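You operate a simulated robot arm through the tools that you are given. There is no shell and no other tool. Be economical: measure what you need, move in short steps, check, and stop when the job is done.

You are at the controls of a simulated two-armed robot. One attempt, no reset.

## Task
Pick up the white bottle from the door end of the concrete bench with one hand, pass it to the other hand and put it on the front of the blue table. Set down upright: white bottle.

The check looks at the end state, three seconds after you hand in, the way a careful person would. Anything else that was tipped, shoved, dropped, spilled or broken makes it a failure.

## Robot
Two 7-joint arms with two-finger parallel grippers on one trunk, on a base that drives. Base frame: it is fixed to the floor where the robot stands at the start and does not move with it; the origin is under the middle of the robot, x ahead of it, y to its left, z up; the surface under the hand at the start is at about z = 700. Readings come in mm, degrees, newtons and seconds.
The left shoulder is at the start at [71, 156, 1005], the right one opposite. Places, roughly: front of the blue table (48x20 cm) [-2760, 1240, 800]. Payload 3.91 kg a hand.
Tool frame (each hand has its own): the origin (TCP) lies between the finger pads and is the grasp point; the fingertips stand 30 mm ahead of it; z points along the fingers, y is the line along which they close. Largest opening 110 mm; finger width 20, thickness 10; the body of the gripper, 48 by 112 mm, starts 55 mm behind the TCP.
Orientation is that of the tool frame in the base frame, as [roll, pitch, yaw] about the fixed x, y, z axes, in that order (R = Rz(yaw) Ry(pitch) Rx(roll)). With the fingers straight down and closing along the base's y, the tool's x points along the base's -x, its y along +y and its z along -z.

## Interface
- The arms move only by the tool servo_tool. It takes "left_targets", "right_targets" or both (then of equal length, played together; a hand with none holds still); each is a list of rows, each a list of 2 entries, a list of its own where there are three numbers: the shift along the base's x, y, z in units of 50 mm (1.0 is 50 mm), then the turn, a rotation vector about the base's x, y, z in units of 4 degrees (1.0 is 4 degrees). In form: [[[dx, dy, dz], [rx, ry, rz]], ...]. A call has 1 to 12 rows; each row shifts and turns the commanded pose from where the row before left it. "left_fingers" and "right_fingers" are, for a hand that has rows, the finger opening in m, from 0 to 0.11, set as the call begins (left out, the last holds). A call with a number of a shift or a turn outside -1 to 1 is refused whole. Each row takes 0.2 s and may step no farther than 50 mm and 8.6 degrees from the row before; otherwise, or with a gripper value out of range, the whole call is refused. Where a pose cannot be reached the arm comes as near as it can. A force on the tool above 40 N (or 10 N above the force at the start of the call, whichever is more), or a blocked arm, ends the call early, and 0.2 s more pass. The fingers move at their own pace (about 108 mm/s each) and stop on an object; they squeeze with about 22 N. The grip force told is the motor's: it shows also when the fingers shut on nothing. Time passes only in rows, and 0.2 s behind the last, so rows that do not move let the fingers close. It gives the time, the measured TCP pose, the force on the tool (base axes), the opening and the grip force at its end, in the units of the frame above (readings bear some noise), with the torque about the TCP (base axes, N m) and any sound that the robot's microphone picked up.
- Cameras (640 x 400 px; columns grow to the right, rows downward): "scene" is now at [136, -8.6, 1230]; the picture's right is [-0.11, -0.99, 0.00], its down [-0.60, 0.07, -0.79] and it looks along [0.79, -0.09, -0.61] (base axes); focal length 266 px, centre (320, 200). "left" rides on the left gripper at [72, -17, -103] in its tool frame; the picture's right is [0.23, 0.97, 0.00], its down [-0.76, 0.18, -0.62] and it looks along [-0.61, 0.14, 0.78] (tool axes); focal length 222 px, centre (320, 200). "right" rides on the right gripper at [72, 17, -103] in its tool frame; the picture's right is [-0.23, 0.97, 0.00], its down [-0.76, -0.18, -0.62] and it looks along [-0.61, -0.14, 0.78] (tool axes); focal length 222 px, centre (320, 200). There is no depth. A picture from a camera that has moved, and an enlarged one, comes with that camera's place and axes in the base frame and with its lens.
- camera(camera): a new picture of that camera. It takes no simulated time.
- slide_trunk(by): slides the trunk up (or, below 0, down) by that many mm; the arms and the scene camera ride with it, the base frame stays. It gives what a move gives, with no picture.
- base_move(legs): drives the robot by 1 to 6 legs, each [ahead, left, turn to the left] in mm, mm and degrees, along the robot's own axes; the way and the turn of a leg run together, so that a leg with both is an arc; at most 1500 mm and 180 degrees a leg. The arms and the cameras ride along, it lands a little off, and it stops where it bumps. It gives what a move gives.
- aim_head(pan, tilt): turns the head with the scene camera to pan (to the left, within 86 degrees either way) and tilt (down, from -29 to 69), counted from straight ahead of the robot. It gives what a move gives.
- zoom(camera, box): a new picture of the part [left, top, right, bottom] of that camera's present view, enlarged. It takes no simulated time.
- hand_in(): hands the job in; it is judged then, once.

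Work in short steps. Places have to be worked out from the pictures, the camera data and where the tool is seen: move nearer, look again, correct. Check each grasp and each placing, and mend what went wrong. You have 120 turns and 108 pictures in all, those below and enlarged ones among them. Open the grippers and draw the arms clear of the work before you hand the job in, unless the task says otherwise; then end with one line.

The tools are called after ">>>" as name(argument=value, ...) on one line, values as JSON. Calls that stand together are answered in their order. servo_tool: Moves the arms, as the interface text tells. Its arguments: {"type":"object","properties":{"left_targets":{"type":"array","items":{"type":"array"}},"left_fingers":{"type":"number"},"right_targets":{"type":"array","items":{"type":"array"}},"right_fingers":{"type":"number"}},"required":[]} The other tools are called the same way: slide_trunk (by) slides the trunk up or down; base_move (legs) drives the base; aim_head (pan, tilt) turns the head that bears the scene camera; camera (camera) takes a picture; zoom (camera, box) takes an enlarged picture of a part of a camera's view; hand_in () hands the job in.

At the start:

```text
t: 0.0
left_eef_pos: [833.1, 234.0, 964.4]
left_tool_rot: [-180.0, 0.0, -180.0]
left_wrist_force: [0.8, -0.3, 0.1]
left_wrist_torque: [-0.01, 0.01, -0.01]
left_gripper_width: 109.7
left_grip_force: 0.1
right_eef_pos: [731.1, -463.7, 1013.2]
right_tool_rot: [-179.9, 0.0, -180.0]
right_wrist_force: [-0.4, 0.1, 0.8]
right_wrist_torque: [0.0, -0.01, 0.0]
right_gripper_width: 110.0
right_grip_force: 0.0
trunk travel left (down, up): [-450.0, 490.0]
robot x, y, heading: [2.4, 2.2, -0.0]
head pan, tilt: [-6.3, 37.4]
```

scene: 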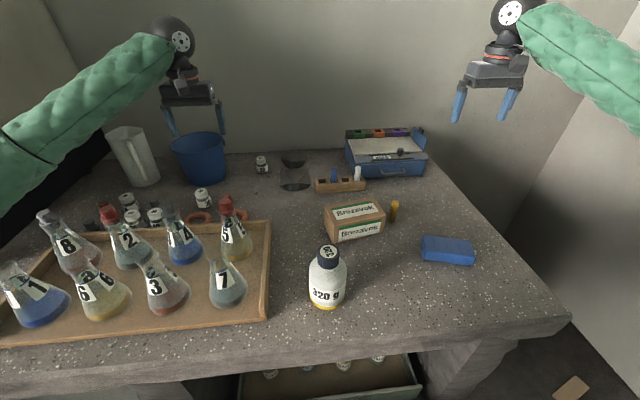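
right: 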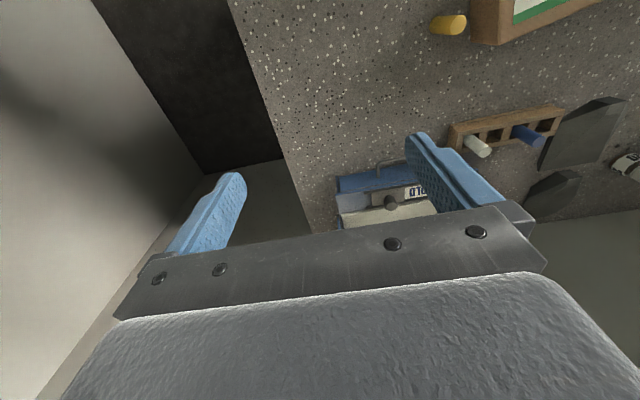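
left: 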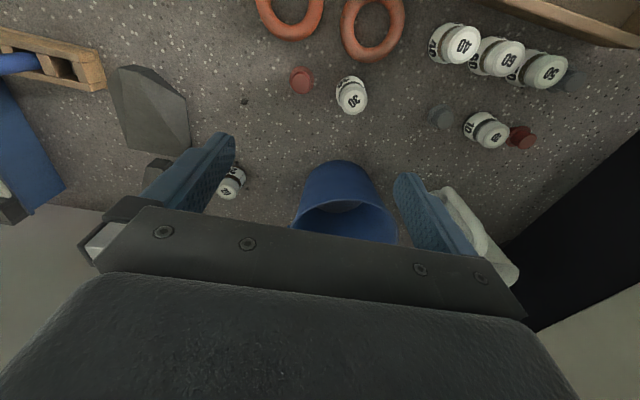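

The bench ahead has a white bottle labelled "320 g" at roughly [455, -60]. Before assuming it's the right one, I'll look around for the door and other benches.

>>> aim_head(pan=80, tilt=20)

>>> camera(camera="scene")

>>> aim_head(pan=-80, tilt=20)

>>> camera(camera="scene")

```text
t: 1.6
left_eef_pos: [834.7, 233.5, 964.8]
left_tool_rot: [-179.9, 0.0, -179.9]
left_wrist_force: [0.0, 0.5, -0.1]
left_wrist_torque: [0.02, -0.03, 0.02]
left_gripper_width: 110.2
left_grip_force: 0.1
right_eef_pos: [731.2, -463.9, 1011.9]
right_tool_rot: [-180.0, 0.1, 179.9]
right_wrist_force: [0.7, -0.2, -0.1]
right_wrist_torque: [-0.01, 0.02, -0.01]
right_gripper_width: 110.2
right_grip_force: 0.1
trunk travel left (down, up): [-450.0, 490.0]
robot x, y, heading: [2.8, 0.4, 0.2]
head pan, tilt: [80.0, 20.0]
```

```text
104 pictures are left
camera scene: at [66.1, 92.6, 1257.5], right [0.98, -0.17, 0.0], down [-0.06, -0.34, -0.94], along [0.16, 0.93, -0.34], focal length 266 px, centre (320, 200)
```

scene: 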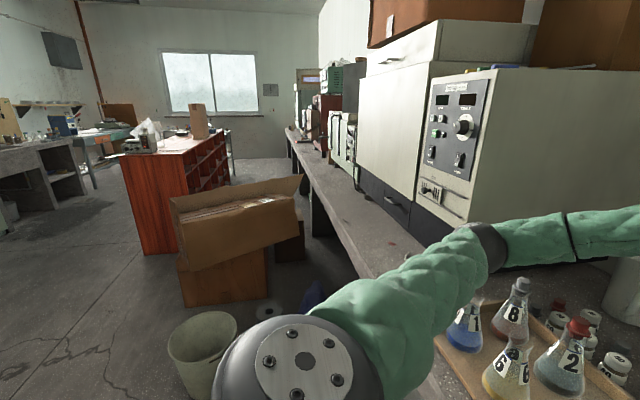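

```text
t: 4.1
left_eef_pos: [834.0, 234.2, 963.4]
left_tool_rot: [180.0, 0.1, -180.0]
left_wrist_force: [0.1, 0.0, 0.5]
left_wrist_torque: [0.02, 0.02, 0.01]
left_gripper_width: 109.8
left_grip_force: 0.1
right_eef_pos: [730.1, -463.6, 1013.7]
right_tool_rot: [180.0, 0.1, 179.9]
right_wrist_force: [0.1, -0.1, 0.7]
right_wrist_torque: [0.02, 0.0, 0.01]
right_gripper_width: 110.0
right_grip_force: 0.2
trunk travel left (down, up): [-450.0, 490.0]
robot x, y, heading: [-0.4, -1.9, 0.1]
head pan, tilt: [-80.0, 20.0]
```

```text
103 pictures are left
camera scene: at [66.1, -90.8, 1257.5], right [-0.98, -0.17, 0.0], down [-0.06, 0.34, -0.94], along [0.16, -0.93, -0.34], focal length 266 px, centre (320, 200)
```

scene: 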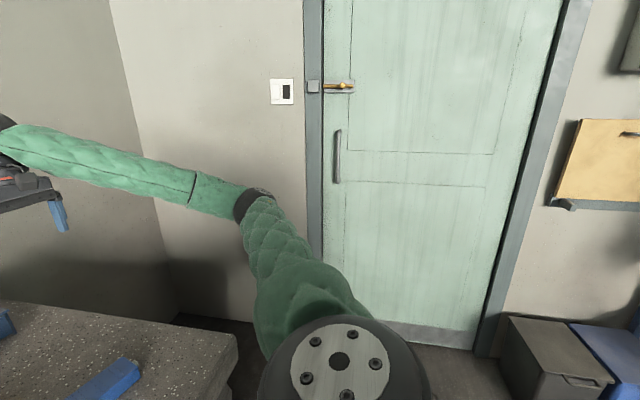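

The door is to the right, so this bottle is at the door end. Next a closer look at it for its size and place.

>>> aim_head(pan=-6, tilt=55)

>>> zoom(camera="scene", box=[220, 80, 420, 260])

>>> camera(camera="scene")

```text
t: 5.5
left_eef_pos: [835.2, 232.7, 964.3]
left_tool_rot: [-180.0, 0.0, -179.9]
left_wrist_force: [-0.1, 0.8, -0.7]
left_wrist_torque: [0.01, 0.0, 0.03]
left_gripper_width: 110.2
left_grip_force: 0.0
right_eef_pos: [732.2, -465.4, 1011.4]
right_tool_rot: [180.0, 0.0, -180.0]
right_wrist_force: [0.0, -0.6, -1.2]
right_wrist_torque: [0.0, -0.02, 0.0]
right_gripper_width: 109.9
right_grip_force: 0.0
trunk travel left (down, up): [-450.0, 490.0]
robot x, y, heading: [2.1, 5.6, -0.0]
head pan, tilt: [-6.0, 55.0]
```

```text
2.22 times, centred on (320, 170) of scene
camera zoom: at [121.6, -6.7, 1205.4], right [-0.11, -0.99, 0.0], down [-0.81, 0.09, -0.57], along [0.57, -0.06, -0.82], focal length 592 px, centre (320, 267)
```

zoom: 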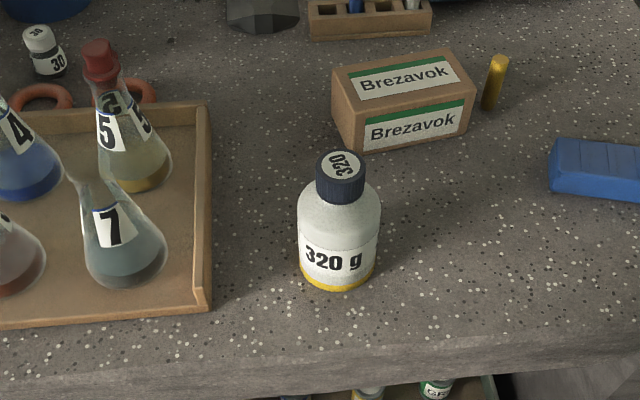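

```text
101 pictures are left
camera scene: at [121.6, -6.7, 1205.4], right [-0.11, -0.99, 0.0], down [-0.81, 0.09, -0.57], along [0.57, -0.06, -0.82], focal length 266 px, centre (320, 200)
```

scene: 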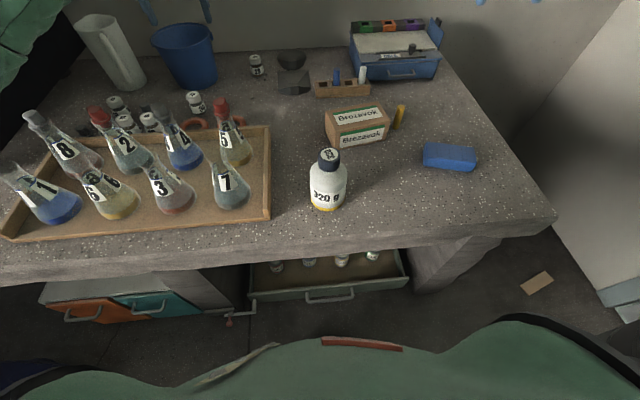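

The bottle is about 76 mm wide and 138 mm tall, with a 41 mm cap, centred near [480, -60]. My plan has three parts:
- The right hand grips the body from the right, tilted.
- The left hand takes the cap from above.
- The left hand then places it.

I'll back the base off first for better reach.

>>> base_move(legs=[[-150, 0, 0]])

>>> servo_tool(right_targets=[[[0, 0, 0], [0.557, -0.557, 0.964]], [[0, 0, 0], [0.557, -0.557, 0.964]], [[0, 0, 0], [0.557, -0.557, 0.964]], [[0, 0, 0], [0.557, -0.557, 0.964]], [[0, 0, 0], [0.557, -0.557, 0.964]], [[0, 0, 0], [0.557, -0.557, 0.964]], [[0, 0, 0], [0.557, -0.557, 0.964]], [[0, 0, 0], [0.557, -0.557, 0.964]], [[0, 0, 0], [0.557, -0.557, 0.964]], [[0, 0, 0], [0.557, -0.557, 0.964]], [[0, 0, 0], [0.557, -0.557, 0.964]], [[0, 0, 0], [0.557, -0.557, 0.964]]])

```text
t: 6.9
left_eef_pos: [682.4, 233.6, 966.2]
left_tool_rot: [179.9, 0.1, -179.9]
left_wrist_force: [-0.6, -0.8, 0.5]
left_wrist_torque: [0.03, 0.0, 0.0]
left_gripper_width: 110.0
left_grip_force: 0.0
right_eef_pos: [578.2, -464.8, 1014.0]
right_tool_rot: [-180.0, 0.0, 179.9]
right_wrist_force: [-0.9, -0.4, 0.9]
right_wrist_torque: [0.0, -0.02, 0.0]
right_gripper_width: 109.7
right_grip_force: 0.2
trunk travel left (down, up): [-450.0, 490.0]
robot x, y, heading: [-150.0, -0.2, -0.2]
head pan, tilt: [-6.0, 55.0]
```

```text
t: 9.5
left_eef_pos: [683.3, 233.3, 965.5]
left_tool_rot: [-180.0, 0.0, 179.9]
left_wrist_force: [0.6, 0.2, -0.7]
left_wrist_torque: [0.02, 0.03, -0.01]
left_gripper_width: 110.2
left_grip_force: 0.1
right_eef_pos: [580.1, -463.8, 1013.5]
right_tool_rot: [164.9, 34.1, -136.6]
right_wrist_force: [0.5, 0.7, -0.9]
right_wrist_torque: [0.02, 0.0, -0.03]
right_gripper_width: 110.0
right_grip_force: 0.0
trunk travel left (down, up): [-450.0, 490.0]
robot x, y, heading: [-152.4, -1.1, -0.1]
head pan, tilt: [-6.0, 55.0]
```

The rotation is going as asked. I'll finish the turn while moving to a standoff on the bottle's right.

>>> servo_tool(right_targets=[[[-0.222, 0.453, -0.251], [0.557, -0.557, 0.964]], [[-0.222, 0.453, -0.251], [0.557, -0.557, 0.964]], [[-0.222, 0.453, -0.251], [0.557, -0.557, 0.964]], [[-0.222, 0.453, -0.251], [0.557, -0.557, 0.964]], [[-0.222, 0.453, -0.251], [0.557, -0.557, 0.964]], [[-0.222, 0.453, -0.251], [0.557, -0.557, 0.964]], [[-0.222, 0.453, -0.251], [0.557, -0.557, 0.964]], [[-0.222, 0.453, -0.251], [0.557, -0.557, 0.964]], [[-0.222, 0.453, -0.251], [0.557, -0.557, 0.964]]])

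>>> camera(camera="scene")

>>> camera(camera="right")

```text
t: 11.5
left_eef_pos: [684.0, 233.3, 964.0]
left_tool_rot: [-180.0, -0.1, 179.8]
left_wrist_force: [0.1, 0.0, 0.0]
left_wrist_torque: [-0.01, -0.02, 0.01]
left_gripper_width: 110.2
left_grip_force: 0.2
right_eef_pos: [478.0, -260.9, 899.1]
right_tool_rot: [180.0, 60.2, -89.8]
right_wrist_force: [0.5, -0.4, 0.3]
right_wrist_torque: [-0.02, -0.02, -0.02]
right_gripper_width: 110.0
right_grip_force: 0.2
trunk travel left (down, up): [-450.0, 490.0]
robot x, y, heading: [-150.5, 1.2, -0.2]
head pan, tilt: [-6.0, 55.0]
```

```text
100 pictures are left
camera scene: at [-28.8, -6.7, 1205.4], right [-0.11, -0.99, 0.0], down [-0.81, 0.09, -0.57], along [0.57, -0.06, -0.82], focal length 266 px, centre (320, 200)
```

scene: 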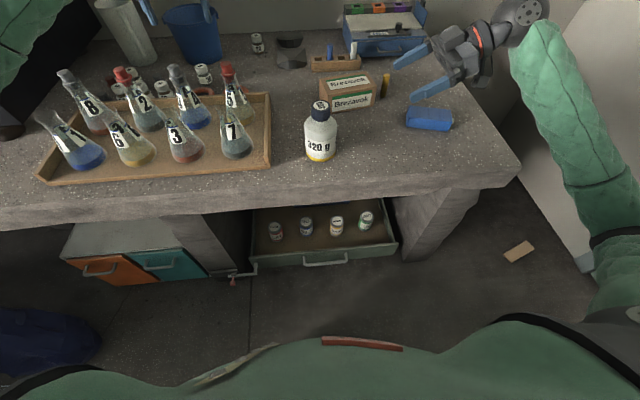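

```text
99 pictures are left
camera right: at [462.7, -385.9, 888.1], right [-0.97, 0.11, 0.2], down [0.18, -0.16, 0.97], along [0.14, 0.98, 0.14], focal length 222 px, centre (320, 200)
```

right: 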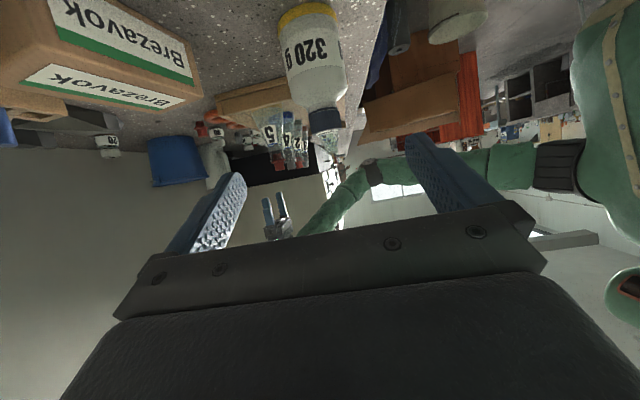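

Both cameras put the bottle centre at about [481, -58], top at z≈838. I'll line up along the tilted axis, advance partway and check.

>>> servo_tool(right_targets=[[[0.02, 0.57, -0.51], [0, 0, 0]], [[0.02, 0.57, -0.51], [0, 0, 0]], [[0.02, 0.57, -0.51], [0, 0, 0]], [[0, 0.61, -0.35], [0, 0, 0]], [[0, 0.61, -0.35], [0, 0, 0]], [[0, 0, 0], [0, 0, 0]]], right_fingers=0.11)

>>> zoom(camera="scene", box=[240, 40, 440, 180])

>>> camera(camera="right")

```text
t: 12.9
left_eef_pos: [683.4, 232.4, 963.9]
left_tool_rot: [180.0, 0.0, 179.8]
left_wrist_force: [-0.7, 0.1, 0.9]
left_wrist_torque: [-0.02, -0.01, 0.04]
left_gripper_width: 109.9
left_grip_force: 0.1
right_eef_pos: [481.1, -114.0, 787.9]
right_tool_rot: [179.9, 60.1, -89.9]
right_wrist_force: [-0.3, -0.2, -0.3]
right_wrist_torque: [-0.03, -0.02, 0.02]
right_gripper_width: 110.1
right_grip_force: 0.0
trunk travel left (down, up): [-450.0, 490.0]
robot x, y, heading: [-149.2, 0.5, -0.3]
head pan, tilt: [-6.0, 55.0]
```

```text
2.86 times, centred on (340, 110) of scene
camera zoom: at [-29.2, -6.7, 1205.4], right [-0.11, -0.99, 0.0], down [-0.81, 0.09, -0.57], along [0.57, -0.06, -0.82], focal length 761 px, centre (263, 457)
```

zoom: 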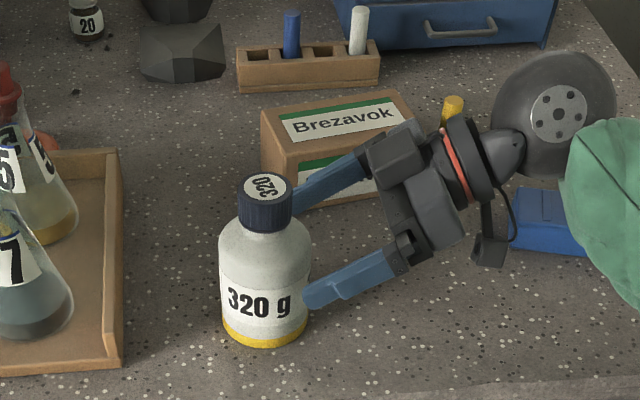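

```text
97 pictures are left
camera right: at [465.1, -240.2, 777.2], right [-0.97, 0.11, 0.2], down [0.18, -0.16, 0.97], along [0.14, 0.98, 0.14], focal length 222 px, centre (320, 200)
```

right: 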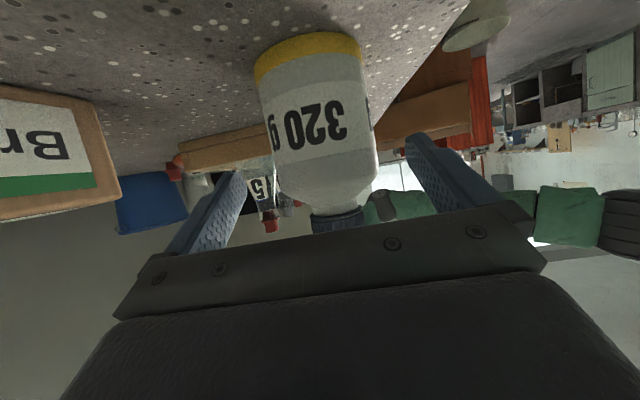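

The bottle sits between the two fingers. I'll make the final advance and close.

>>> servo_tool(right_targets=[[[0, 0.34, -0.2], [0, 0, 0]], [[0, 0.34, -0.2], [0, 0, 0]], [[0, 0.34, -0.2], [0, 0, 0]], [[0, 0, 0], [0, 0, 0]]])

>>> servo_tool(right_targets=[[[0, 0, 0], [0, 0, 0]], [[0, 0, 0], [0, 0, 0]], [[0, 0, 0], [0, 0, 0]], [[0, 0, 0], [0, 0, 0]]], right_fingers=0.05)

>>> zoom(camera="scene", box=[240, 40, 440, 180])

```text
t: 13.9
left_eef_pos: [684.3, 233.8, 964.0]
left_tool_rot: [-180.0, 0.1, 179.9]
left_wrist_force: [0.0, 0.5, 0.0]
left_wrist_torque: [-0.01, 0.0, 0.01]
left_gripper_width: 109.9
left_grip_force: 0.0
right_eef_pos: [481.6, -61.7, 759.5]
right_tool_rot: [-180.0, 60.1, -89.9]
right_wrist_force: [1.2, 0.4, 0.4]
right_wrist_torque: [-0.01, 0.01, 0.02]
right_gripper_width: 110.2
right_grip_force: 0.1
trunk travel left (down, up): [-450.0, 490.0]
robot x, y, heading: [-151.4, 3.0, 0.0]
head pan, tilt: [-6.0, 55.0]
```

```text
t: 14.9
left_eef_pos: [684.4, 234.2, 963.9]
left_tool_rot: [-180.0, -0.1, 180.0]
left_wrist_force: [1.2, -0.3, 0.2]
left_wrist_torque: [0.03, 0.0, 0.07]
left_gripper_width: 110.0
left_grip_force: 0.2
right_eef_pos: [482.2, -62.4, 758.3]
right_tool_rot: [-180.0, 60.1, -90.0]
right_wrist_force: [-0.1, 2.0, 1.0]
right_wrist_torque: [0.11, 0.03, 0.0]
right_gripper_width: 76.2
right_grip_force: 21.7
trunk travel left (down, up): [-450.0, 490.0]
robot x, y, heading: [-150.4, 0.9, 0.0]
head pan, tilt: [-6.0, 55.0]
```

```text
2.86 times, centred on (340, 110) of scene
camera zoom: at [-29.1, -6.5, 1205.4], right [-0.11, -0.99, 0.0], down [-0.81, 0.09, -0.57], along [0.57, -0.06, -0.82], focal length 761 px, centre (263, 457)
```

zoom: 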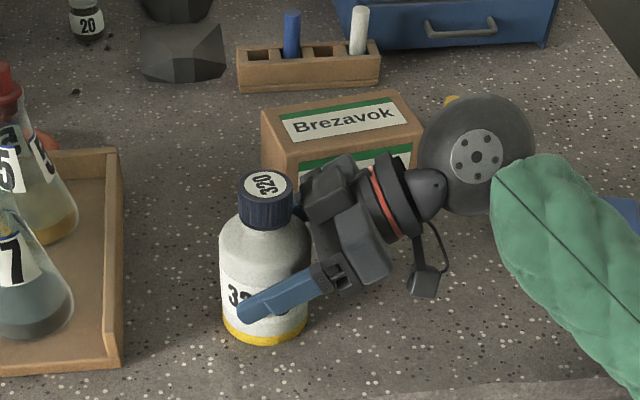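

It's gripped at 76 mm with 22 N. I'll lift about 160 mm straight up and check.

>>> servo_tool(right_targets=[[[0, 0, 0.2], [0, 0, 0]], [[0, 0, 0.4], [0, 0, 0]], [[0, 0, 0.5], [0, 0, 0]], [[0, 0, 0.5], [0, 0, 0]], [[0, 0, 0.5], [0, 0, 0]], [[0, 0, 0.5], [0, 0, 0]], [[0, 0, 0.4], [0, 0, 0]], [[0, 0, 0.2], [0, 0, 0]], [[0, 0, 0], [0, 0, 0]]])

>>> camera(camera="scene")

```text
t: 16.9
left_eef_pos: [683.8, 233.8, 965.2]
left_tool_rot: [-180.0, 0.1, -179.9]
left_wrist_force: [0.0, -0.8, -1.1]
left_wrist_torque: [0.0, 0.04, 0.02]
left_gripper_width: 110.2
left_grip_force: 0.0
right_eef_pos: [481.8, -61.7, 918.5]
right_tool_rot: [-180.0, 60.0, -89.9]
right_wrist_force: [0.0, 0.6, -2.8]
right_wrist_torque: [-0.01, 0.01, -0.03]
right_gripper_width: 75.9
right_grip_force: 21.4
trunk travel left (down, up): [-450.0, 490.0]
robot x, y, heading: [-150.3, -0.8, -0.1]
head pan, tilt: [-6.0, 55.0]
```

```text
95 pictures are left
camera scene: at [-28.8, -6.6, 1205.3], right [-0.11, -0.99, 0.0], down [-0.81, 0.09, -0.57], along [0.57, -0.06, -0.82], focal length 266 px, centre (320, 200)
```

scene: 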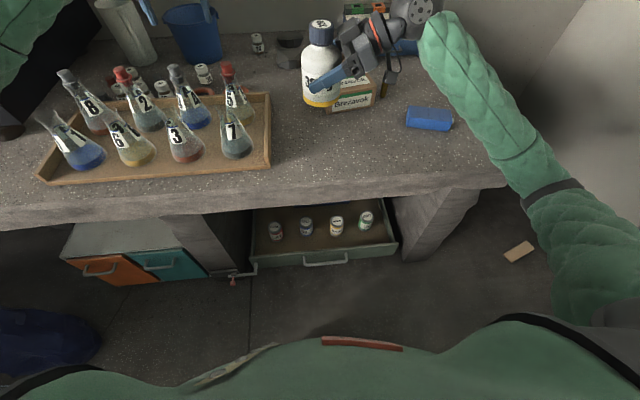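

The bottle is held upright, about 0.3 kg. The left hand now rises, turns -90° about the vertical and comes over the cap.

>>> servo_tool(left_targets=[[[0, 0, 0.2], [0, 0, -0.978]], [[0, 0, 0.2], [0, 0, -0.978]], [[0, 0, 0.2], [0, 0, -0.978]], [[0, 0, 0.2], [0, 0, -0.978]], [[0, 0, 0.2], [0, 0, -0.978]], [[0, 0, 0.2], [0, 0, -0.978]], [[0, 0, 0.2], [0, 0, -0.978]], [[0, 0, 0.2], [0, 0, -0.978]], [[0, 0, 0.2], [0, 0, -0.978]], [[0, 0, 0.2], [0, 0, -0.978]], [[0, 0, 0.2], [0, 0, -0.978]], [[0, 0, 0.2], [0, 0, -0.978]]], left_fingers=0.08)

>>> servo_tool(left_targets=[[[-0.25, -0.2, 0], [0, 0, -0.978]], [[-0.25, -0.2, 0], [0, 0, -0.978]], [[-0.25, -0.2, 0], [0, 0, -0.978]], [[-0.25, -0.2, 0], [0, 0, -0.978]], [[-0.25, -0.2, 0], [0, 0, -0.978]], [[-0.25, -0.2, 0], [0, 0, -0.978]], [[-0.25, -0.2, 0], [0, 0, -0.978]], [[-0.25, -0.2, 0], [0, 0, -0.978]], [[-0.25, -0.2, 0], [0, 0, -0.978]], [[-0.25, -0.2, 0], [0, 0, -0.978]], [[-0.25, -0.2, 0], [0, 0, -0.978]], [[0, 0, 0], [0, 0, 0]]])

>>> aim_head(pan=0, tilt=25)

>>> camera(camera="scene")

>>> camera(camera="left")

```text
t: 19.5
left_eef_pos: [684.6, 232.5, 1083.6]
left_tool_rot: [-180.0, 0.0, 133.0]
left_wrist_force: [-0.2, 0.0, -0.5]
left_wrist_torque: [0.0, 0.02, 0.02]
left_gripper_width: 80.0
left_grip_force: 0.0
right_eef_pos: [482.4, -63.7, 918.5]
right_tool_rot: [180.0, 60.1, -90.0]
right_wrist_force: [-0.5, -0.1, -2.8]
right_wrist_torque: [0.0, 0.02, 0.02]
right_gripper_width: 76.1
right_grip_force: 21.8
trunk travel left (down, up): [-450.0, 490.0]
robot x, y, heading: [-153.6, 3.5, -0.1]
head pan, tilt: [-6.0, 55.0]
```

```text
t: 22.1
left_eef_pos: [545.0, 122.8, 1083.6]
left_tool_rot: [-179.9, 0.0, 90.0]
left_wrist_force: [-0.1, 0.4, 0.0]
left_wrist_torque: [-0.01, 0.02, 0.01]
left_gripper_width: 80.0
left_grip_force: 0.0
right_eef_pos: [481.8, -63.5, 919.2]
right_tool_rot: [180.0, 60.1, -89.9]
right_wrist_force: [-0.2, 0.3, -3.0]
right_wrist_torque: [0.0, 0.02, -0.02]
right_gripper_width: 76.0
right_grip_force: 22.6
trunk travel left (down, up): [-450.0, 490.0]
robot x, y, heading: [-150.5, -1.5, 0.1]
head pan, tilt: [-6.0, 55.0]
```

```text
t: 23.0
left_eef_pos: [545.2, 123.2, 1083.8]
left_tool_rot: [-179.9, 0.0, 90.0]
left_wrist_force: [-0.1, -0.4, -0.5]
left_wrist_torque: [0.02, -0.01, -0.01]
left_gripper_width: 80.0
left_grip_force: 0.1
right_eef_pos: [482.8, -63.1, 919.1]
right_tool_rot: [-180.0, 60.1, -89.9]
right_wrist_force: [-1.0, 0.6, -3.7]
right_wrist_torque: [0.02, 0.01, -0.01]
right_gripper_width: 75.8
right_grip_force: 21.6
trunk travel left (down, up): [-450.0, 490.0]
robot x, y, heading: [-151.0, -2.6, -0.1]
head pan, tilt: [0.0, 25.0]
```

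```text
94 pictures are left
camera scene: at [-8.4, 0.8, 1249.2], right [0.0, -1.0, 0.0], down [-0.42, 0.0, -0.91], along [0.91, 0.0, -0.42], focal length 266 px, centre (320, 200)
```

scene: 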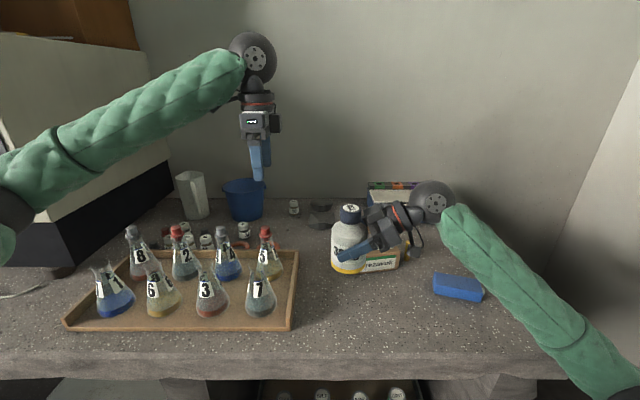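

```text
93 pictures are left
camera left: at [529.6, 196.0, 1188.1], right [0.97, 0.23, 0.0], down [0.18, -0.76, 0.62], along [0.14, -0.61, -0.78], focal length 222 px, centre (320, 200)
```

left: 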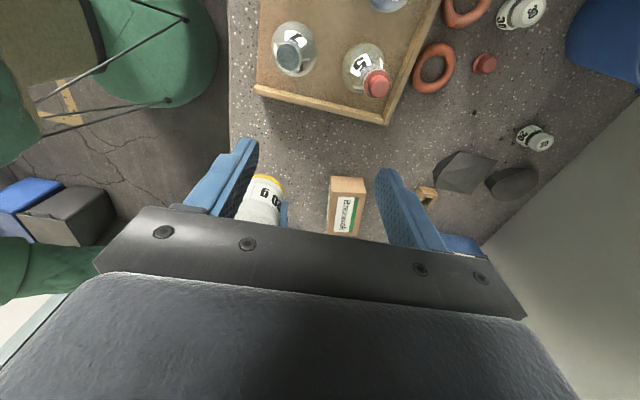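

The left hand is turned and high. I'll zoom on the cap to refine where to grip.

>>> zoom(camera="scene", box=[310, 180, 430, 290])

```text
3.64 times, centred on (370, 235) of scene
camera zoom: at [-8.4, 0.8, 1249.2], right [0.0, -1.0, 0.0], down [-0.42, 0.0, -0.91], along [0.91, 0.0, -0.42], focal length 969 px, centre (138, 73)
```

zoom: 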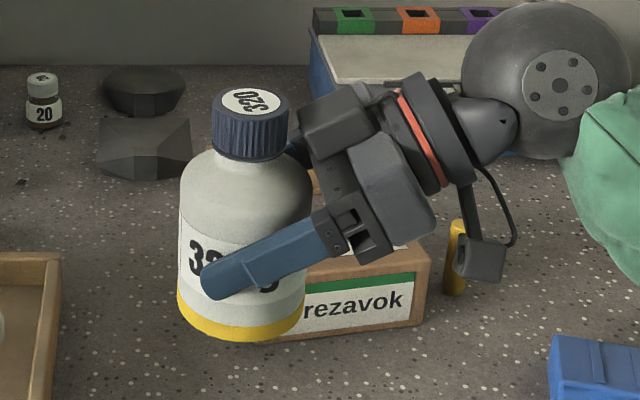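

Cap top is at about [482, -63, 1004], cap 24 mm tall. I'll move the left hand directly over it with a 70 mm opening.

>>> servo_tool(left_targets=[[[-0.252, -0.742, 0], [0, 0, 0]], [[-0.252, -0.742, 0], [0, 0, 0]], [[-0.252, -0.742, 0], [0, 0, 0]], [[-0.252, -0.742, 0], [0, 0, 0]], [[-0.252, -0.742, 0], [0, 0, 0]], [[0, 0, 0], [0, 0, 0]]], left_fingers=0.07)

>>> zoom(camera="scene", box=[260, 80, 460, 280])

>>> camera(camera="left")

```text
t: 24.4
left_eef_pos: [482.2, -64.5, 1083.7]
left_tool_rot: [179.9, 0.0, 90.1]
left_wrist_force: [0.9, -0.5, 0.0]
left_wrist_torque: [0.01, 0.01, 0.06]
left_gripper_width: 70.0
left_grip_force: 0.0
right_eef_pos: [482.0, -62.3, 918.6]
right_tool_rot: [-179.9, 60.1, -89.9]
right_wrist_force: [-0.1, 0.2, -2.8]
right_wrist_torque: [0.0, -0.05, -0.02]
right_gripper_width: 76.2
right_grip_force: 22.1
trunk travel left (down, up): [-450.0, 490.0]
robot x, y, heading: [-149.6, 4.9, 0.3]
head pan, tilt: [0.0, 25.0]
```

```text
2.00 times, centred on (360, 180) of scene
camera zoom: at [-8.4, 1.4, 1249.3], right [0.0, -1.0, 0.0], down [-0.42, 0.0, -0.91], along [0.91, 0.0, -0.42], focal length 533 px, centre (240, 240)
```

zoom: 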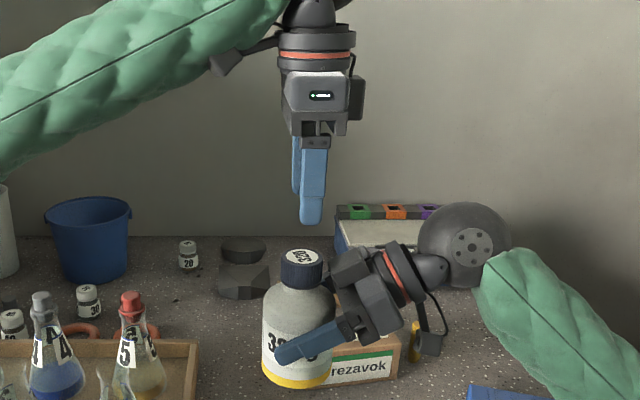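

```text
90 pictures are left
camera left: at [466.2, 8.8, 1188.6], right [0.97, 0.23, 0.0], down [0.18, -0.76, 0.62], along [0.14, -0.61, -0.78], focal length 222 px, centre (320, 200)
```

left: 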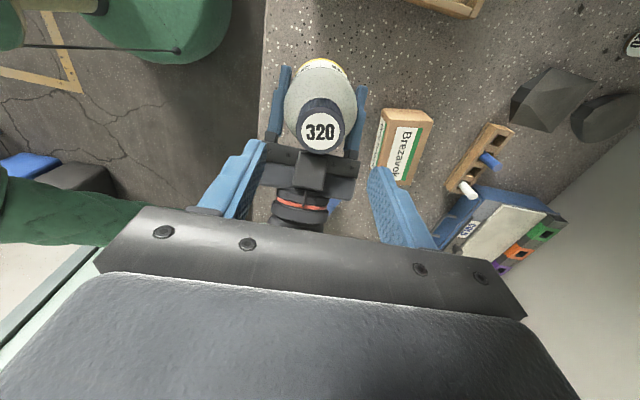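

The left camera agrees the cap is at [482, -62]. Descending 75 mm so the fingertips reach the cap's lower edge.

>>> servo_tool(left_targets=[[[0, 0.02, -0.3], [0, 0, 0]], [[0, 0.02, -0.3], [0, 0, 0]], [[0, 0, -0.3], [0, 0, 0]], [[0, 0, -0.3], [0, 0, 0]], [[0, 0, -0.29], [0, 0, 0]], [[0, 0, 0], [0, 0, 0]]])

>>> zoom(camera="scene", box=[310, 150, 430, 270])

```text
t: 25.8
left_eef_pos: [483.2, -60.7, 1008.7]
left_tool_rot: [-180.0, 0.0, 90.1]
left_wrist_force: [0.0, 0.0, -0.3]
left_wrist_torque: [0.0, 0.0, -0.04]
left_gripper_width: 69.8
left_grip_force: 0.0
right_eef_pos: [482.0, -63.2, 919.7]
right_tool_rot: [-180.0, 60.1, -89.9]
right_wrist_force: [-0.2, 0.1, -3.0]
right_wrist_torque: [0.02, 0.01, 0.04]
right_gripper_width: 75.8
right_grip_force: 22.0
trunk travel left (down, up): [-450.0, 490.0]
robot x, y, heading: [-151.0, 0.1, -0.2]
head pan, tilt: [0.0, 25.0]
```

```text
3.33 times, centred on (370, 210) of scene
camera zoom: at [-8.5, 0.8, 1249.4], right [0.0, -1.0, 0.0], down [-0.42, 0.0, -0.91], along [0.91, 0.0, -0.42], focal length 888 px, centre (153, 167)
```

zoom: 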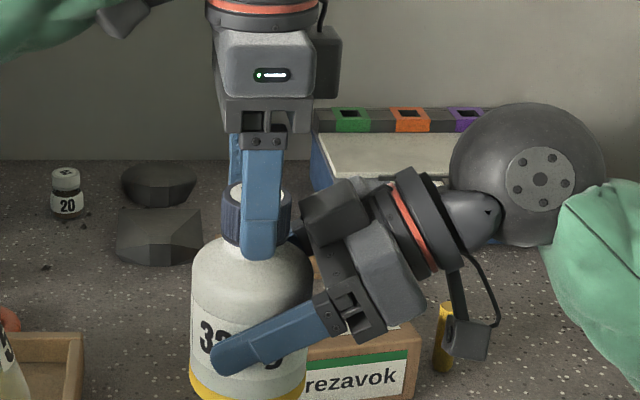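

The fingers straddle the cap at the right height. Closing the left hand.

>>> servo_tool(left_targets=[[[0, 0, 0], [0, 0, 0]], [[0, 0, 0], [0, 0, 0]], [[0, 0, 0], [0, 0, 0]], [[0, 0, 0], [0, 0, 0]]], left_fingers=0.02)

>>> zoom(camera="scene", box=[310, 150, 430, 270])

```text
t: 26.8
left_eef_pos: [483.0, -62.4, 1009.4]
left_tool_rot: [-180.0, 0.0, 90.0]
left_wrist_force: [-8.7, 0.5, -0.2]
left_wrist_torque: [-0.03, 0.27, -0.28]
left_gripper_width: 41.1
left_grip_force: 21.8
right_eef_pos: [482.7, -63.1, 919.1]
right_tool_rot: [179.9, 60.1, -90.0]
right_wrist_force: [8.5, -0.7, -1.7]
right_wrist_torque: [0.12, 0.52, 0.29]
right_gripper_width: 75.9
right_grip_force: 21.7
trunk travel left (down, up): [-450.0, 490.0]
robot x, y, heading: [-148.7, 1.7, 0.2]
head pan, tilt: [0.0, 25.0]
```

```text
3.33 times, centred on (370, 210) of scene
camera zoom: at [-8.4, 0.8, 1249.3], right [0.0, -1.0, 0.0], down [-0.42, 0.0, -0.91], along [0.91, 0.0, -0.42], focal length 888 px, centre (153, 167)
```

zoom: 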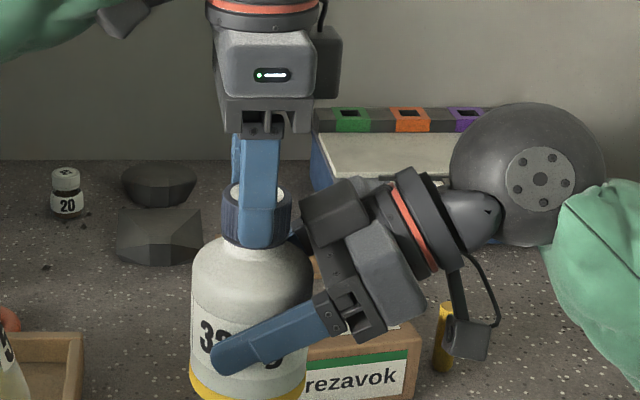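

The left hand holds the cap at 41 mm with 22 N. Releasing the right hand, then checking before it backs out.

>>> servo_tool(right_targets=[[[0, 0, 0], [0, 0, 0]], [[0, 0, 0], [0, 0, 0]], [[0, 0, 0], [0, 0, 0]]], right_fingers=0.11)

>>> zoom(camera="scene", box=[310, 150, 430, 270])

```text
t: 27.6
left_eef_pos: [483.0, -60.9, 1008.4]
left_tool_rot: [180.0, 0.0, 90.0]
left_wrist_force: [-0.2, 0.6, 0.7]
left_wrist_torque: [0.0, -0.01, 0.02]
left_gripper_width: 41.1
left_grip_force: 22.6
right_eef_pos: [482.8, -62.4, 918.5]
right_tool_rot: [179.9, 60.2, -89.9]
right_wrist_force: [0.9, -0.1, 0.5]
right_wrist_torque: [0.02, 0.01, 0.01]
right_gripper_width: 109.8
right_grip_force: 0.0
trunk travel left (down, up): [-450.0, 490.0]
robot x, y, heading: [-153.8, -1.1, -0.0]
head pan, tilt: [0.0, 25.0]
```

```text
3.33 times, centred on (370, 210) of scene
camera zoom: at [-8.4, 0.8, 1249.3], right [0.0, -1.0, 0.0], down [-0.42, 0.0, -0.91], along [0.91, 0.0, -0.42], focal length 888 px, centre (153, 167)
```

zoom: 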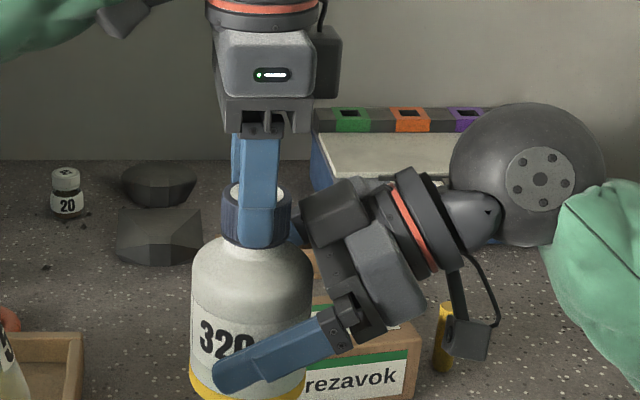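

The bottle hasn't moved. Backing the right hand out along its axis.

>>> servo_tool(right_targets=[[[0, -0.433, 0.25], [0, 0, 0]], [[0, -0.433, 0.25], [0, 0, 0]], [[0, -0.5, 0.29], [0, 0, 0]], [[0, -0.5, 0.29], [0, 0, 0]], [[0, -0.6, 0.1], [0, 0, 0]], [[0, -0.8, 0.0], [0, 0, 0]], [[0, -0.8, 0.0], [0, 0, 0]], [[0, 0, 0], [0, 0, 0]]])

>>> camera(camera="scene")

```text
t: 29.4
left_eef_pos: [484.3, -60.5, 1007.7]
left_tool_rot: [-179.8, 0.0, 90.0]
left_wrist_force: [0.6, -0.2, 1.0]
left_wrist_torque: [0.01, 0.02, -0.03]
left_gripper_width: 40.8
left_grip_force: 21.9
right_eef_pos: [483.4, -263.9, 979.2]
right_tool_rot: [-180.0, 60.1, -89.9]
right_wrist_force: [0.4, -0.2, -0.4]
right_wrist_torque: [0.04, -0.01, 0.01]
right_gripper_width: 110.2
right_grip_force: 0.1
trunk travel left (down, up): [-450.0, 490.0]
robot x, y, heading: [-147.9, -1.9, -0.5]
head pan, tilt: [0.0, 25.0]
```

```text
86 pictures are left
camera scene: at [-8.3, 0.9, 1249.3], right [0.0, -1.0, 0.0], down [-0.42, 0.0, -0.91], along [0.91, 0.0, -0.42], focal length 266 px, centre (320, 200)
```

scene: 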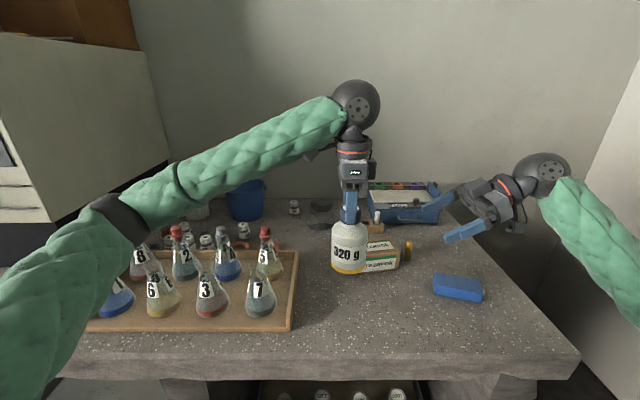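

The handover worked: the left hand alone holds the bottle. I'll raise both hands and draw them in for driving.

>>> servo_tool(left_targets=[[[0, 0, 0.3], [0, 0, 0]], [[0, 0, 0.4], [0, 0, 0]], [[-0.2, 0.2, 0.4], [0, 0, 0]], [[-0.3, 0.3, 0.4], [0, 0, 0]], [[-0.3, 0.3, 0.3], [0, 0, 0]], [[-0.3, 0.3, 0.2], [0, 0, 0]], [[-0.2, 0.2, 0], [0, 0, 0]], [[0, 0, 0], [0, 0, 0]]], right_targets=[[[0, 0, 0.3], [0, 0, 0]], [[0, 0, 0.4], [0, 0, 0]], [[-0.2, 0, 0.4], [0, 0, 0]], [[-0.3, 0, 0.3], [0, 0, 0]], [[-0.3, 0, 0.3], [0, 0, 0]], [[-0.3, 0, 0.2], [0, 0, 0]], [[-0.2, 0, 0], [0, 0, 0]], [[0, 0, 0], [0, 0, 0]]])

>>> aim_head(pan=86, tilt=35)

>>> camera(camera="scene")

>>> aim_head(pan=-86, tilt=40)

>>> camera(camera="scene")

```text
t: 31.2
left_eef_pos: [418.9, 3.9, 1109.9]
left_tool_rot: [-180.0, 0.0, 90.0]
left_wrist_force: [-0.7, -0.3, -2.9]
left_wrist_torque: [0.02, -0.01, -0.02]
left_gripper_width: 40.7
left_grip_force: 22.4
right_eef_pos: [419.3, -266.8, 1072.0]
right_tool_rot: [180.0, 60.1, -89.8]
right_wrist_force: [0.5, 0.6, -1.1]
right_wrist_torque: [-0.01, 0.02, -0.01]
right_gripper_width: 110.1
right_grip_force: 0.0
trunk travel left (down, up): [-450.0, 490.0]
robot x, y, heading: [-151.3, 4.1, 0.1]
head pan, tilt: [0.0, 25.0]
```

```text
t: 32.8
left_eef_pos: [417.7, 3.2, 1109.2]
left_tool_rot: [-180.0, 0.0, 89.9]
left_wrist_force: [0.8, 0.2, -4.0]
left_wrist_torque: [0.01, -0.02, 0.02]
left_gripper_width: 40.9
left_grip_force: 22.0
right_eef_pos: [419.8, -265.4, 1072.3]
right_tool_rot: [179.9, 60.1, -89.8]
right_wrist_force: [-0.6, 0.1, -0.2]
right_wrist_torque: [-0.02, -0.03, -0.02]
right_gripper_width: 109.7
right_grip_force: 0.0
trunk travel left (down, up): [-450.0, 490.0]
robot x, y, heading: [-150.5, 2.7, -0.1]
head pan, tilt: [85.9, 35.0]
```

```text
85 pictures are left
camera scene: at [-94.2, 88.7, 1233.6], right [1.0, -0.07, 0.0], down [-0.04, -0.57, -0.82], along [0.06, 0.82, -0.57], focal length 266 px, centre (320, 200)
```

scene: 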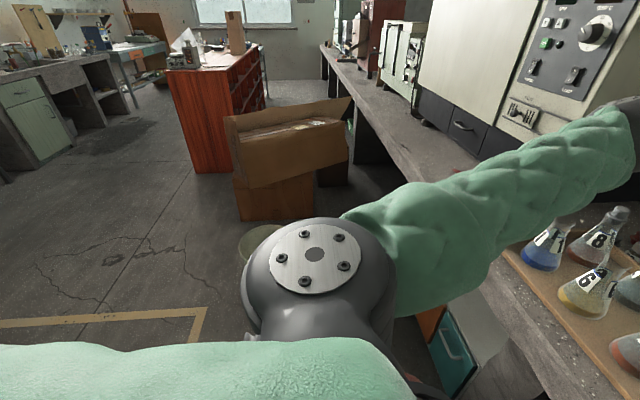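

```text
t: 35.4
left_eef_pos: [417.3, 4.3, 1109.6]
left_tool_rot: [179.9, 0.0, 90.1]
left_wrist_force: [0.3, -0.5, -2.2]
left_wrist_torque: [0.0, -0.03, -0.02]
left_gripper_width: 40.9
left_grip_force: 21.8
right_eef_pos: [418.9, -266.0, 1071.5]
right_tool_rot: [-179.9, 60.1, -89.9]
right_wrist_force: [0.0, 0.4, 0.3]
right_wrist_torque: [0.0, -0.01, -0.04]
right_gripper_width: 110.0
right_grip_force: 0.0
trunk travel left (down, up): [-450.0, 490.0]
robot x, y, heading: [-148.6, 0.5, -0.2]
head pan, tilt: [-85.9, 40.0]
```

```text
84 pictures are left
camera scene: at [-94.7, -84.0, 1226.1], right [-1.0, -0.07, 0.0], down [-0.05, 0.64, -0.77], along [0.05, -0.76, -0.64], focal length 266 px, centre (320, 200)
```

scene: 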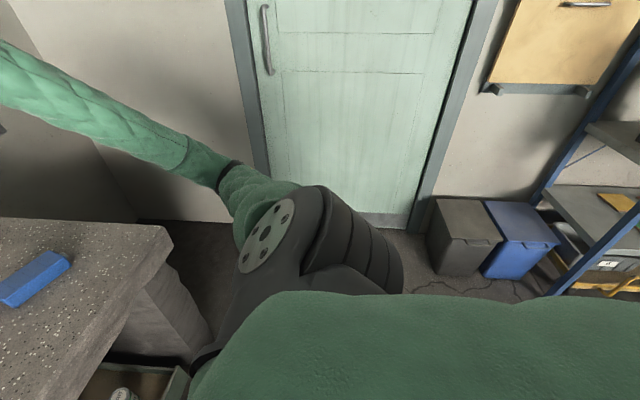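

The area behind is clear for at least a metre. I'll back off 350 mm and turn left 90° to look towards the table.

>>> base_move(legs=[[-350, 0, 0], [0, 0, 90]])

>>> aim_head(pan=70, tilt=25)

>>> camera(camera="scene")

>>> aim_head(pan=0, tilt=25)

>>> camera(camera="scene")

```text
t: 41.5
left_eef_pos: [-510.8, 568.4, 1108.3]
left_tool_rot: [180.0, 0.0, -179.1]
left_wrist_force: [-0.5, 0.0, -3.5]
left_wrist_torque: [-0.02, 0.02, 0.01]
left_gripper_width: 40.9
left_grip_force: 21.7
right_eef_pos: [-241.0, 573.1, 1072.4]
right_tool_rot: [179.9, 60.2, 1.0]
right_wrist_force: [0.2, 0.4, 0.1]
right_wrist_torque: [0.04, -0.02, -0.01]
right_gripper_width: 109.9
right_grip_force: 0.0
trunk travel left (down, up): [-450.0, 490.0]
robot x, y, heading: [-492.2, 0.7, 90.8]
head pan, tilt: [-85.9, 40.0]
```

```text
t: 44.0
left_eef_pos: [-510.9, 567.1, 1109.9]
left_tool_rot: [180.0, 0.0, -179.0]
left_wrist_force: [0.5, 0.1, -2.3]
left_wrist_torque: [0.02, 0.04, -0.01]
left_gripper_width: 41.0
left_grip_force: 21.8
right_eef_pos: [-241.3, 573.6, 1072.4]
right_tool_rot: [180.0, 60.1, 1.0]
right_wrist_force: [-0.2, 0.2, -0.2]
right_wrist_torque: [0.0, -0.04, 0.04]
right_gripper_width: 110.1
right_grip_force: 0.1
trunk travel left (down, up): [-450.0, 490.0]
robot x, y, heading: [-495.4, -2.0, 90.7]
head pan, tilt: [70.0, 25.0]
```

```text
83 pictures are left
camera scene: at [-585.9, 81.7, 1249.4], right [0.33, 0.94, 0.0], down [0.4, -0.14, -0.91], along [-0.86, 0.3, -0.42], focal length 266 px, centre (320, 200)
```

scene: 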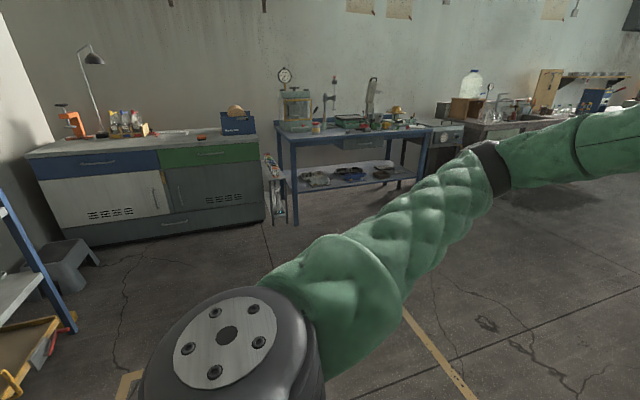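

```text
t: 45.4
left_eef_pos: [-510.6, 567.6, 1110.1]
left_tool_rot: [180.0, 0.0, -179.1]
left_wrist_force: [-0.5, 0.9, -3.1]
left_wrist_torque: [-0.03, 0.01, 0.01]
left_gripper_width: 40.9
left_grip_force: 21.7
right_eef_pos: [-241.3, 573.1, 1072.2]
right_tool_rot: [180.0, 60.1, 1.0]
right_wrist_force: [0.4, -0.4, -0.6]
right_wrist_torque: [-0.02, -0.01, 0.0]
right_gripper_width: 110.1
right_grip_force: 0.0
trunk travel left (down, up): [-450.0, 490.0]
robot x, y, heading: [-503.8, 1.5, 90.6]
head pan, tilt: [0.0, 25.0]
```

```text
82 pictures are left
camera scene: at [-500.3, 143.7, 1249.3], right [1.0, 0.02, 0.0], down [0.01, -0.42, -0.91], along [-0.02, 0.91, -0.42], focal length 266 px, centre (320, 200)
```

scene: 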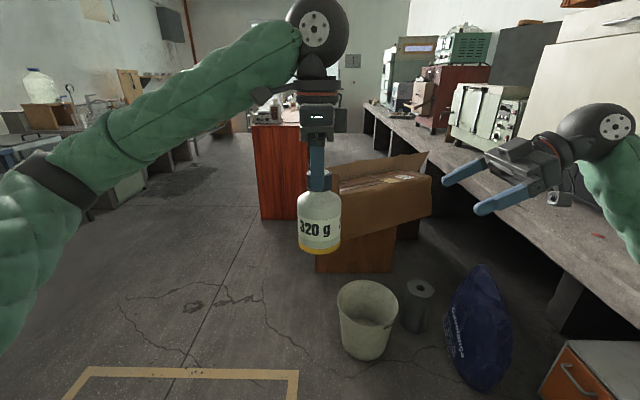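

The bottle is held steady. The blue table sits at around x=-2650 with a clear floor between. I'll turn to face -x, drive most of the way and look again.

>>> base_move(legs=[[0, 0, 89.4], [900, -900, 0]])

>>> camera(camera="scene")

```text
t: 55.6
left_eef_pos: [-1986.9, 876.7, 1108.9]
left_tool_rot: [-179.9, 0.1, -89.5]
left_wrist_force: [0.7, -0.4, -2.9]
left_wrist_torque: [-0.02, 0.02, 0.03]
left_gripper_width: 40.7
left_grip_force: 21.2
right_eef_pos: [-1989.7, 1147.5, 1071.9]
right_tool_rot: [179.9, 60.0, 90.6]
right_wrist_force: [0.4, -0.8, 1.0]
right_wrist_torque: [-0.03, -0.03, -0.01]
right_gripper_width: 109.8
right_grip_force: 0.2
trunk travel left (down, up): [-450.0, 490.0]
robot x, y, heading: [-1418.7, 881.7, -179.6]
head pan, tilt: [0.0, 25.0]
```

```text
81 pictures are left
camera scene: at [-1561.7, 886.5, 1249.3], right [-0.01, 1.0, 0.0], down [0.42, 0.0, -0.91], along [-0.91, -0.01, -0.42], focal length 266 px, centre (320, 200)
```

scene: 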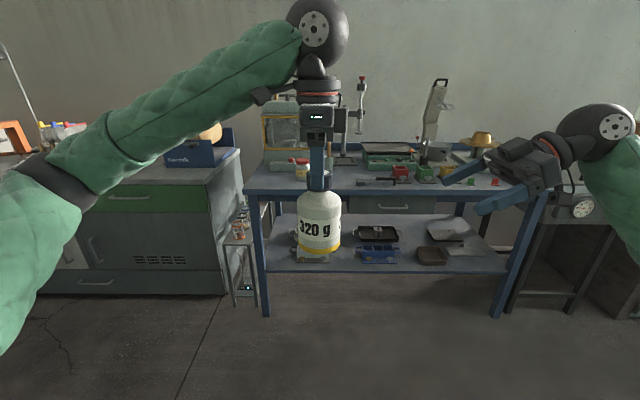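

I'm facing the blue table now; zooming to see what's on its front.

>>> zoom(camera="scene", box=[240, 90, 580, 220])

```text
1.88 times, centred on (410, 155) of scene
camera zoom: at [-1561.7, 886.5, 1249.3], right [-0.01, 1.0, 0.0], down [0.42, 0.0, -0.91], along [-0.91, -0.01, -0.42], focal length 501 px, centre (151, 285)
```

zoom: 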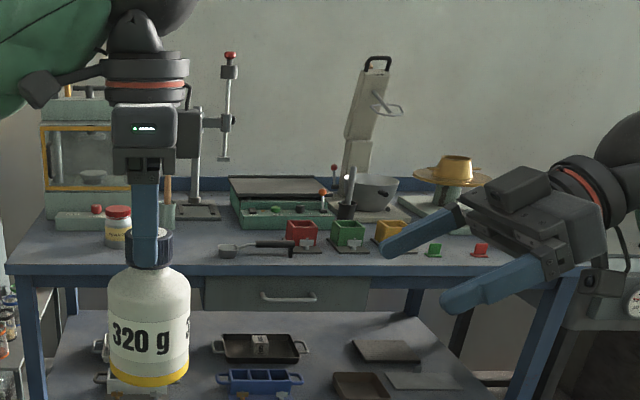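

The front strip holds a small ladle around y 1050–1290 and coloured boxes behind. I'll drive closer, with the hand still short of the table, and look down.

>>> base_move(legs=[[500, -480, 0]])

>>> servo_tool(right_targets=[[[0.2, 0.8, 0], [0, 0, 0]], [[0.2, 0.8, 0], [0, 0, 0]], [[0.2, 0.8, 0], [0, 0, 0]], [[0.2, 0.8, 0], [0, 0, 0]], [[0.2, 0.8, 0], [0, 0, 0]], [[0, 0, 0], [0, 0, 0]]])

>>> aim_head(pan=0, tilt=30)

>>> camera(camera="scene")

>>> camera(camera="left")

```text
t: 59.4
left_eef_pos: [-2484.6, 1350.2, 1109.8]
left_tool_rot: [-179.9, 0.1, -89.1]
left_wrist_force: [-0.8, -0.8, -2.6]
left_wrist_torque: [0.0, -0.02, 0.03]
left_gripper_width: 40.8
left_grip_force: 22.8
right_eef_pos: [-2490.6, 1620.4, 1071.9]
right_tool_rot: [179.9, 60.2, 91.1]
right_wrist_force: [0.1, 1.2, 0.4]
right_wrist_torque: [0.02, 0.01, -0.01]
right_gripper_width: 109.9
right_grip_force: 0.0
trunk travel left (down, up): [-450.0, 490.0]
robot x, y, heading: [-1915.5, 1362.3, -178.9]
head pan, tilt: [0.0, 25.0]
```

```text
t: 60.8
left_eef_pos: [-2483.3, 1349.3, 1109.7]
left_tool_rot: [-179.8, 0.0, -89.0]
left_wrist_force: [0.1, -0.1, -3.3]
left_wrist_torque: [-0.01, -0.02, -0.05]
left_gripper_width: 40.8
left_grip_force: 22.0
right_eef_pos: [-2439.0, 1821.8, 1072.5]
right_tool_rot: [-179.9, 60.1, 91.0]
right_wrist_force: [-0.2, -0.3, 0.1]
right_wrist_torque: [0.01, -0.01, 0.02]
right_gripper_width: 110.3
right_grip_force: 0.1
trunk travel left (down, up): [-450.0, 490.0]
robot x, y, heading: [-1916.8, 1363.4, -179.0]
head pan, tilt: [0.0, 25.0]
```

```text
t: 61.5
left_eef_pos: [-2483.5, 1350.4, 1109.8]
left_tool_rot: [-179.9, 0.0, -89.1]
left_wrist_force: [-0.1, -0.1, -2.2]
left_wrist_torque: [0.03, -0.05, 0.02]
left_gripper_width: 40.8
left_grip_force: 22.0
right_eef_pos: [-2439.2, 1821.8, 1072.1]
right_tool_rot: [180.0, 60.1, 91.1]
right_wrist_force: [-0.8, -0.1, -0.5]
right_wrist_torque: [0.03, 0.01, 0.02]
right_gripper_width: 109.7
right_grip_force: 0.1
trunk travel left (down, up): [-450.0, 490.0]
robot x, y, heading: [-1915.0, 1364.4, -178.9]
head pan, tilt: [0.0, 30.0]
```

```text
79 pictures are left
camera scene: at [-2058.1, 1362.7, 1241.4], right [-0.02, 1.0, 0.0], down [0.5, 0.01, -0.87], along [-0.87, -0.01, -0.5], focal length 266 px, centre (320, 200)
```

scene: 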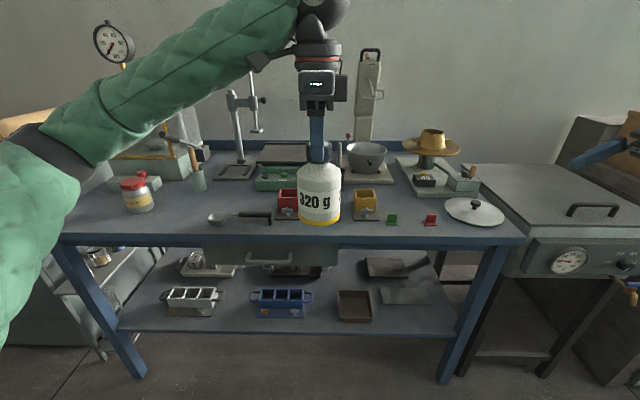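

```text
78 pictures are left
camera left: at [-2464.8, 1278.5, 1213.8], right [-0.97, -0.24, 0.0], down [-0.19, 0.76, 0.62], along [-0.15, 0.6, -0.78], focal length 222 px, centre (320, 200)
```

left: 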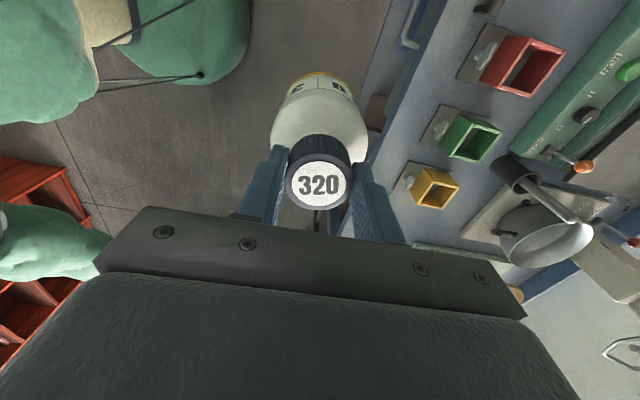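

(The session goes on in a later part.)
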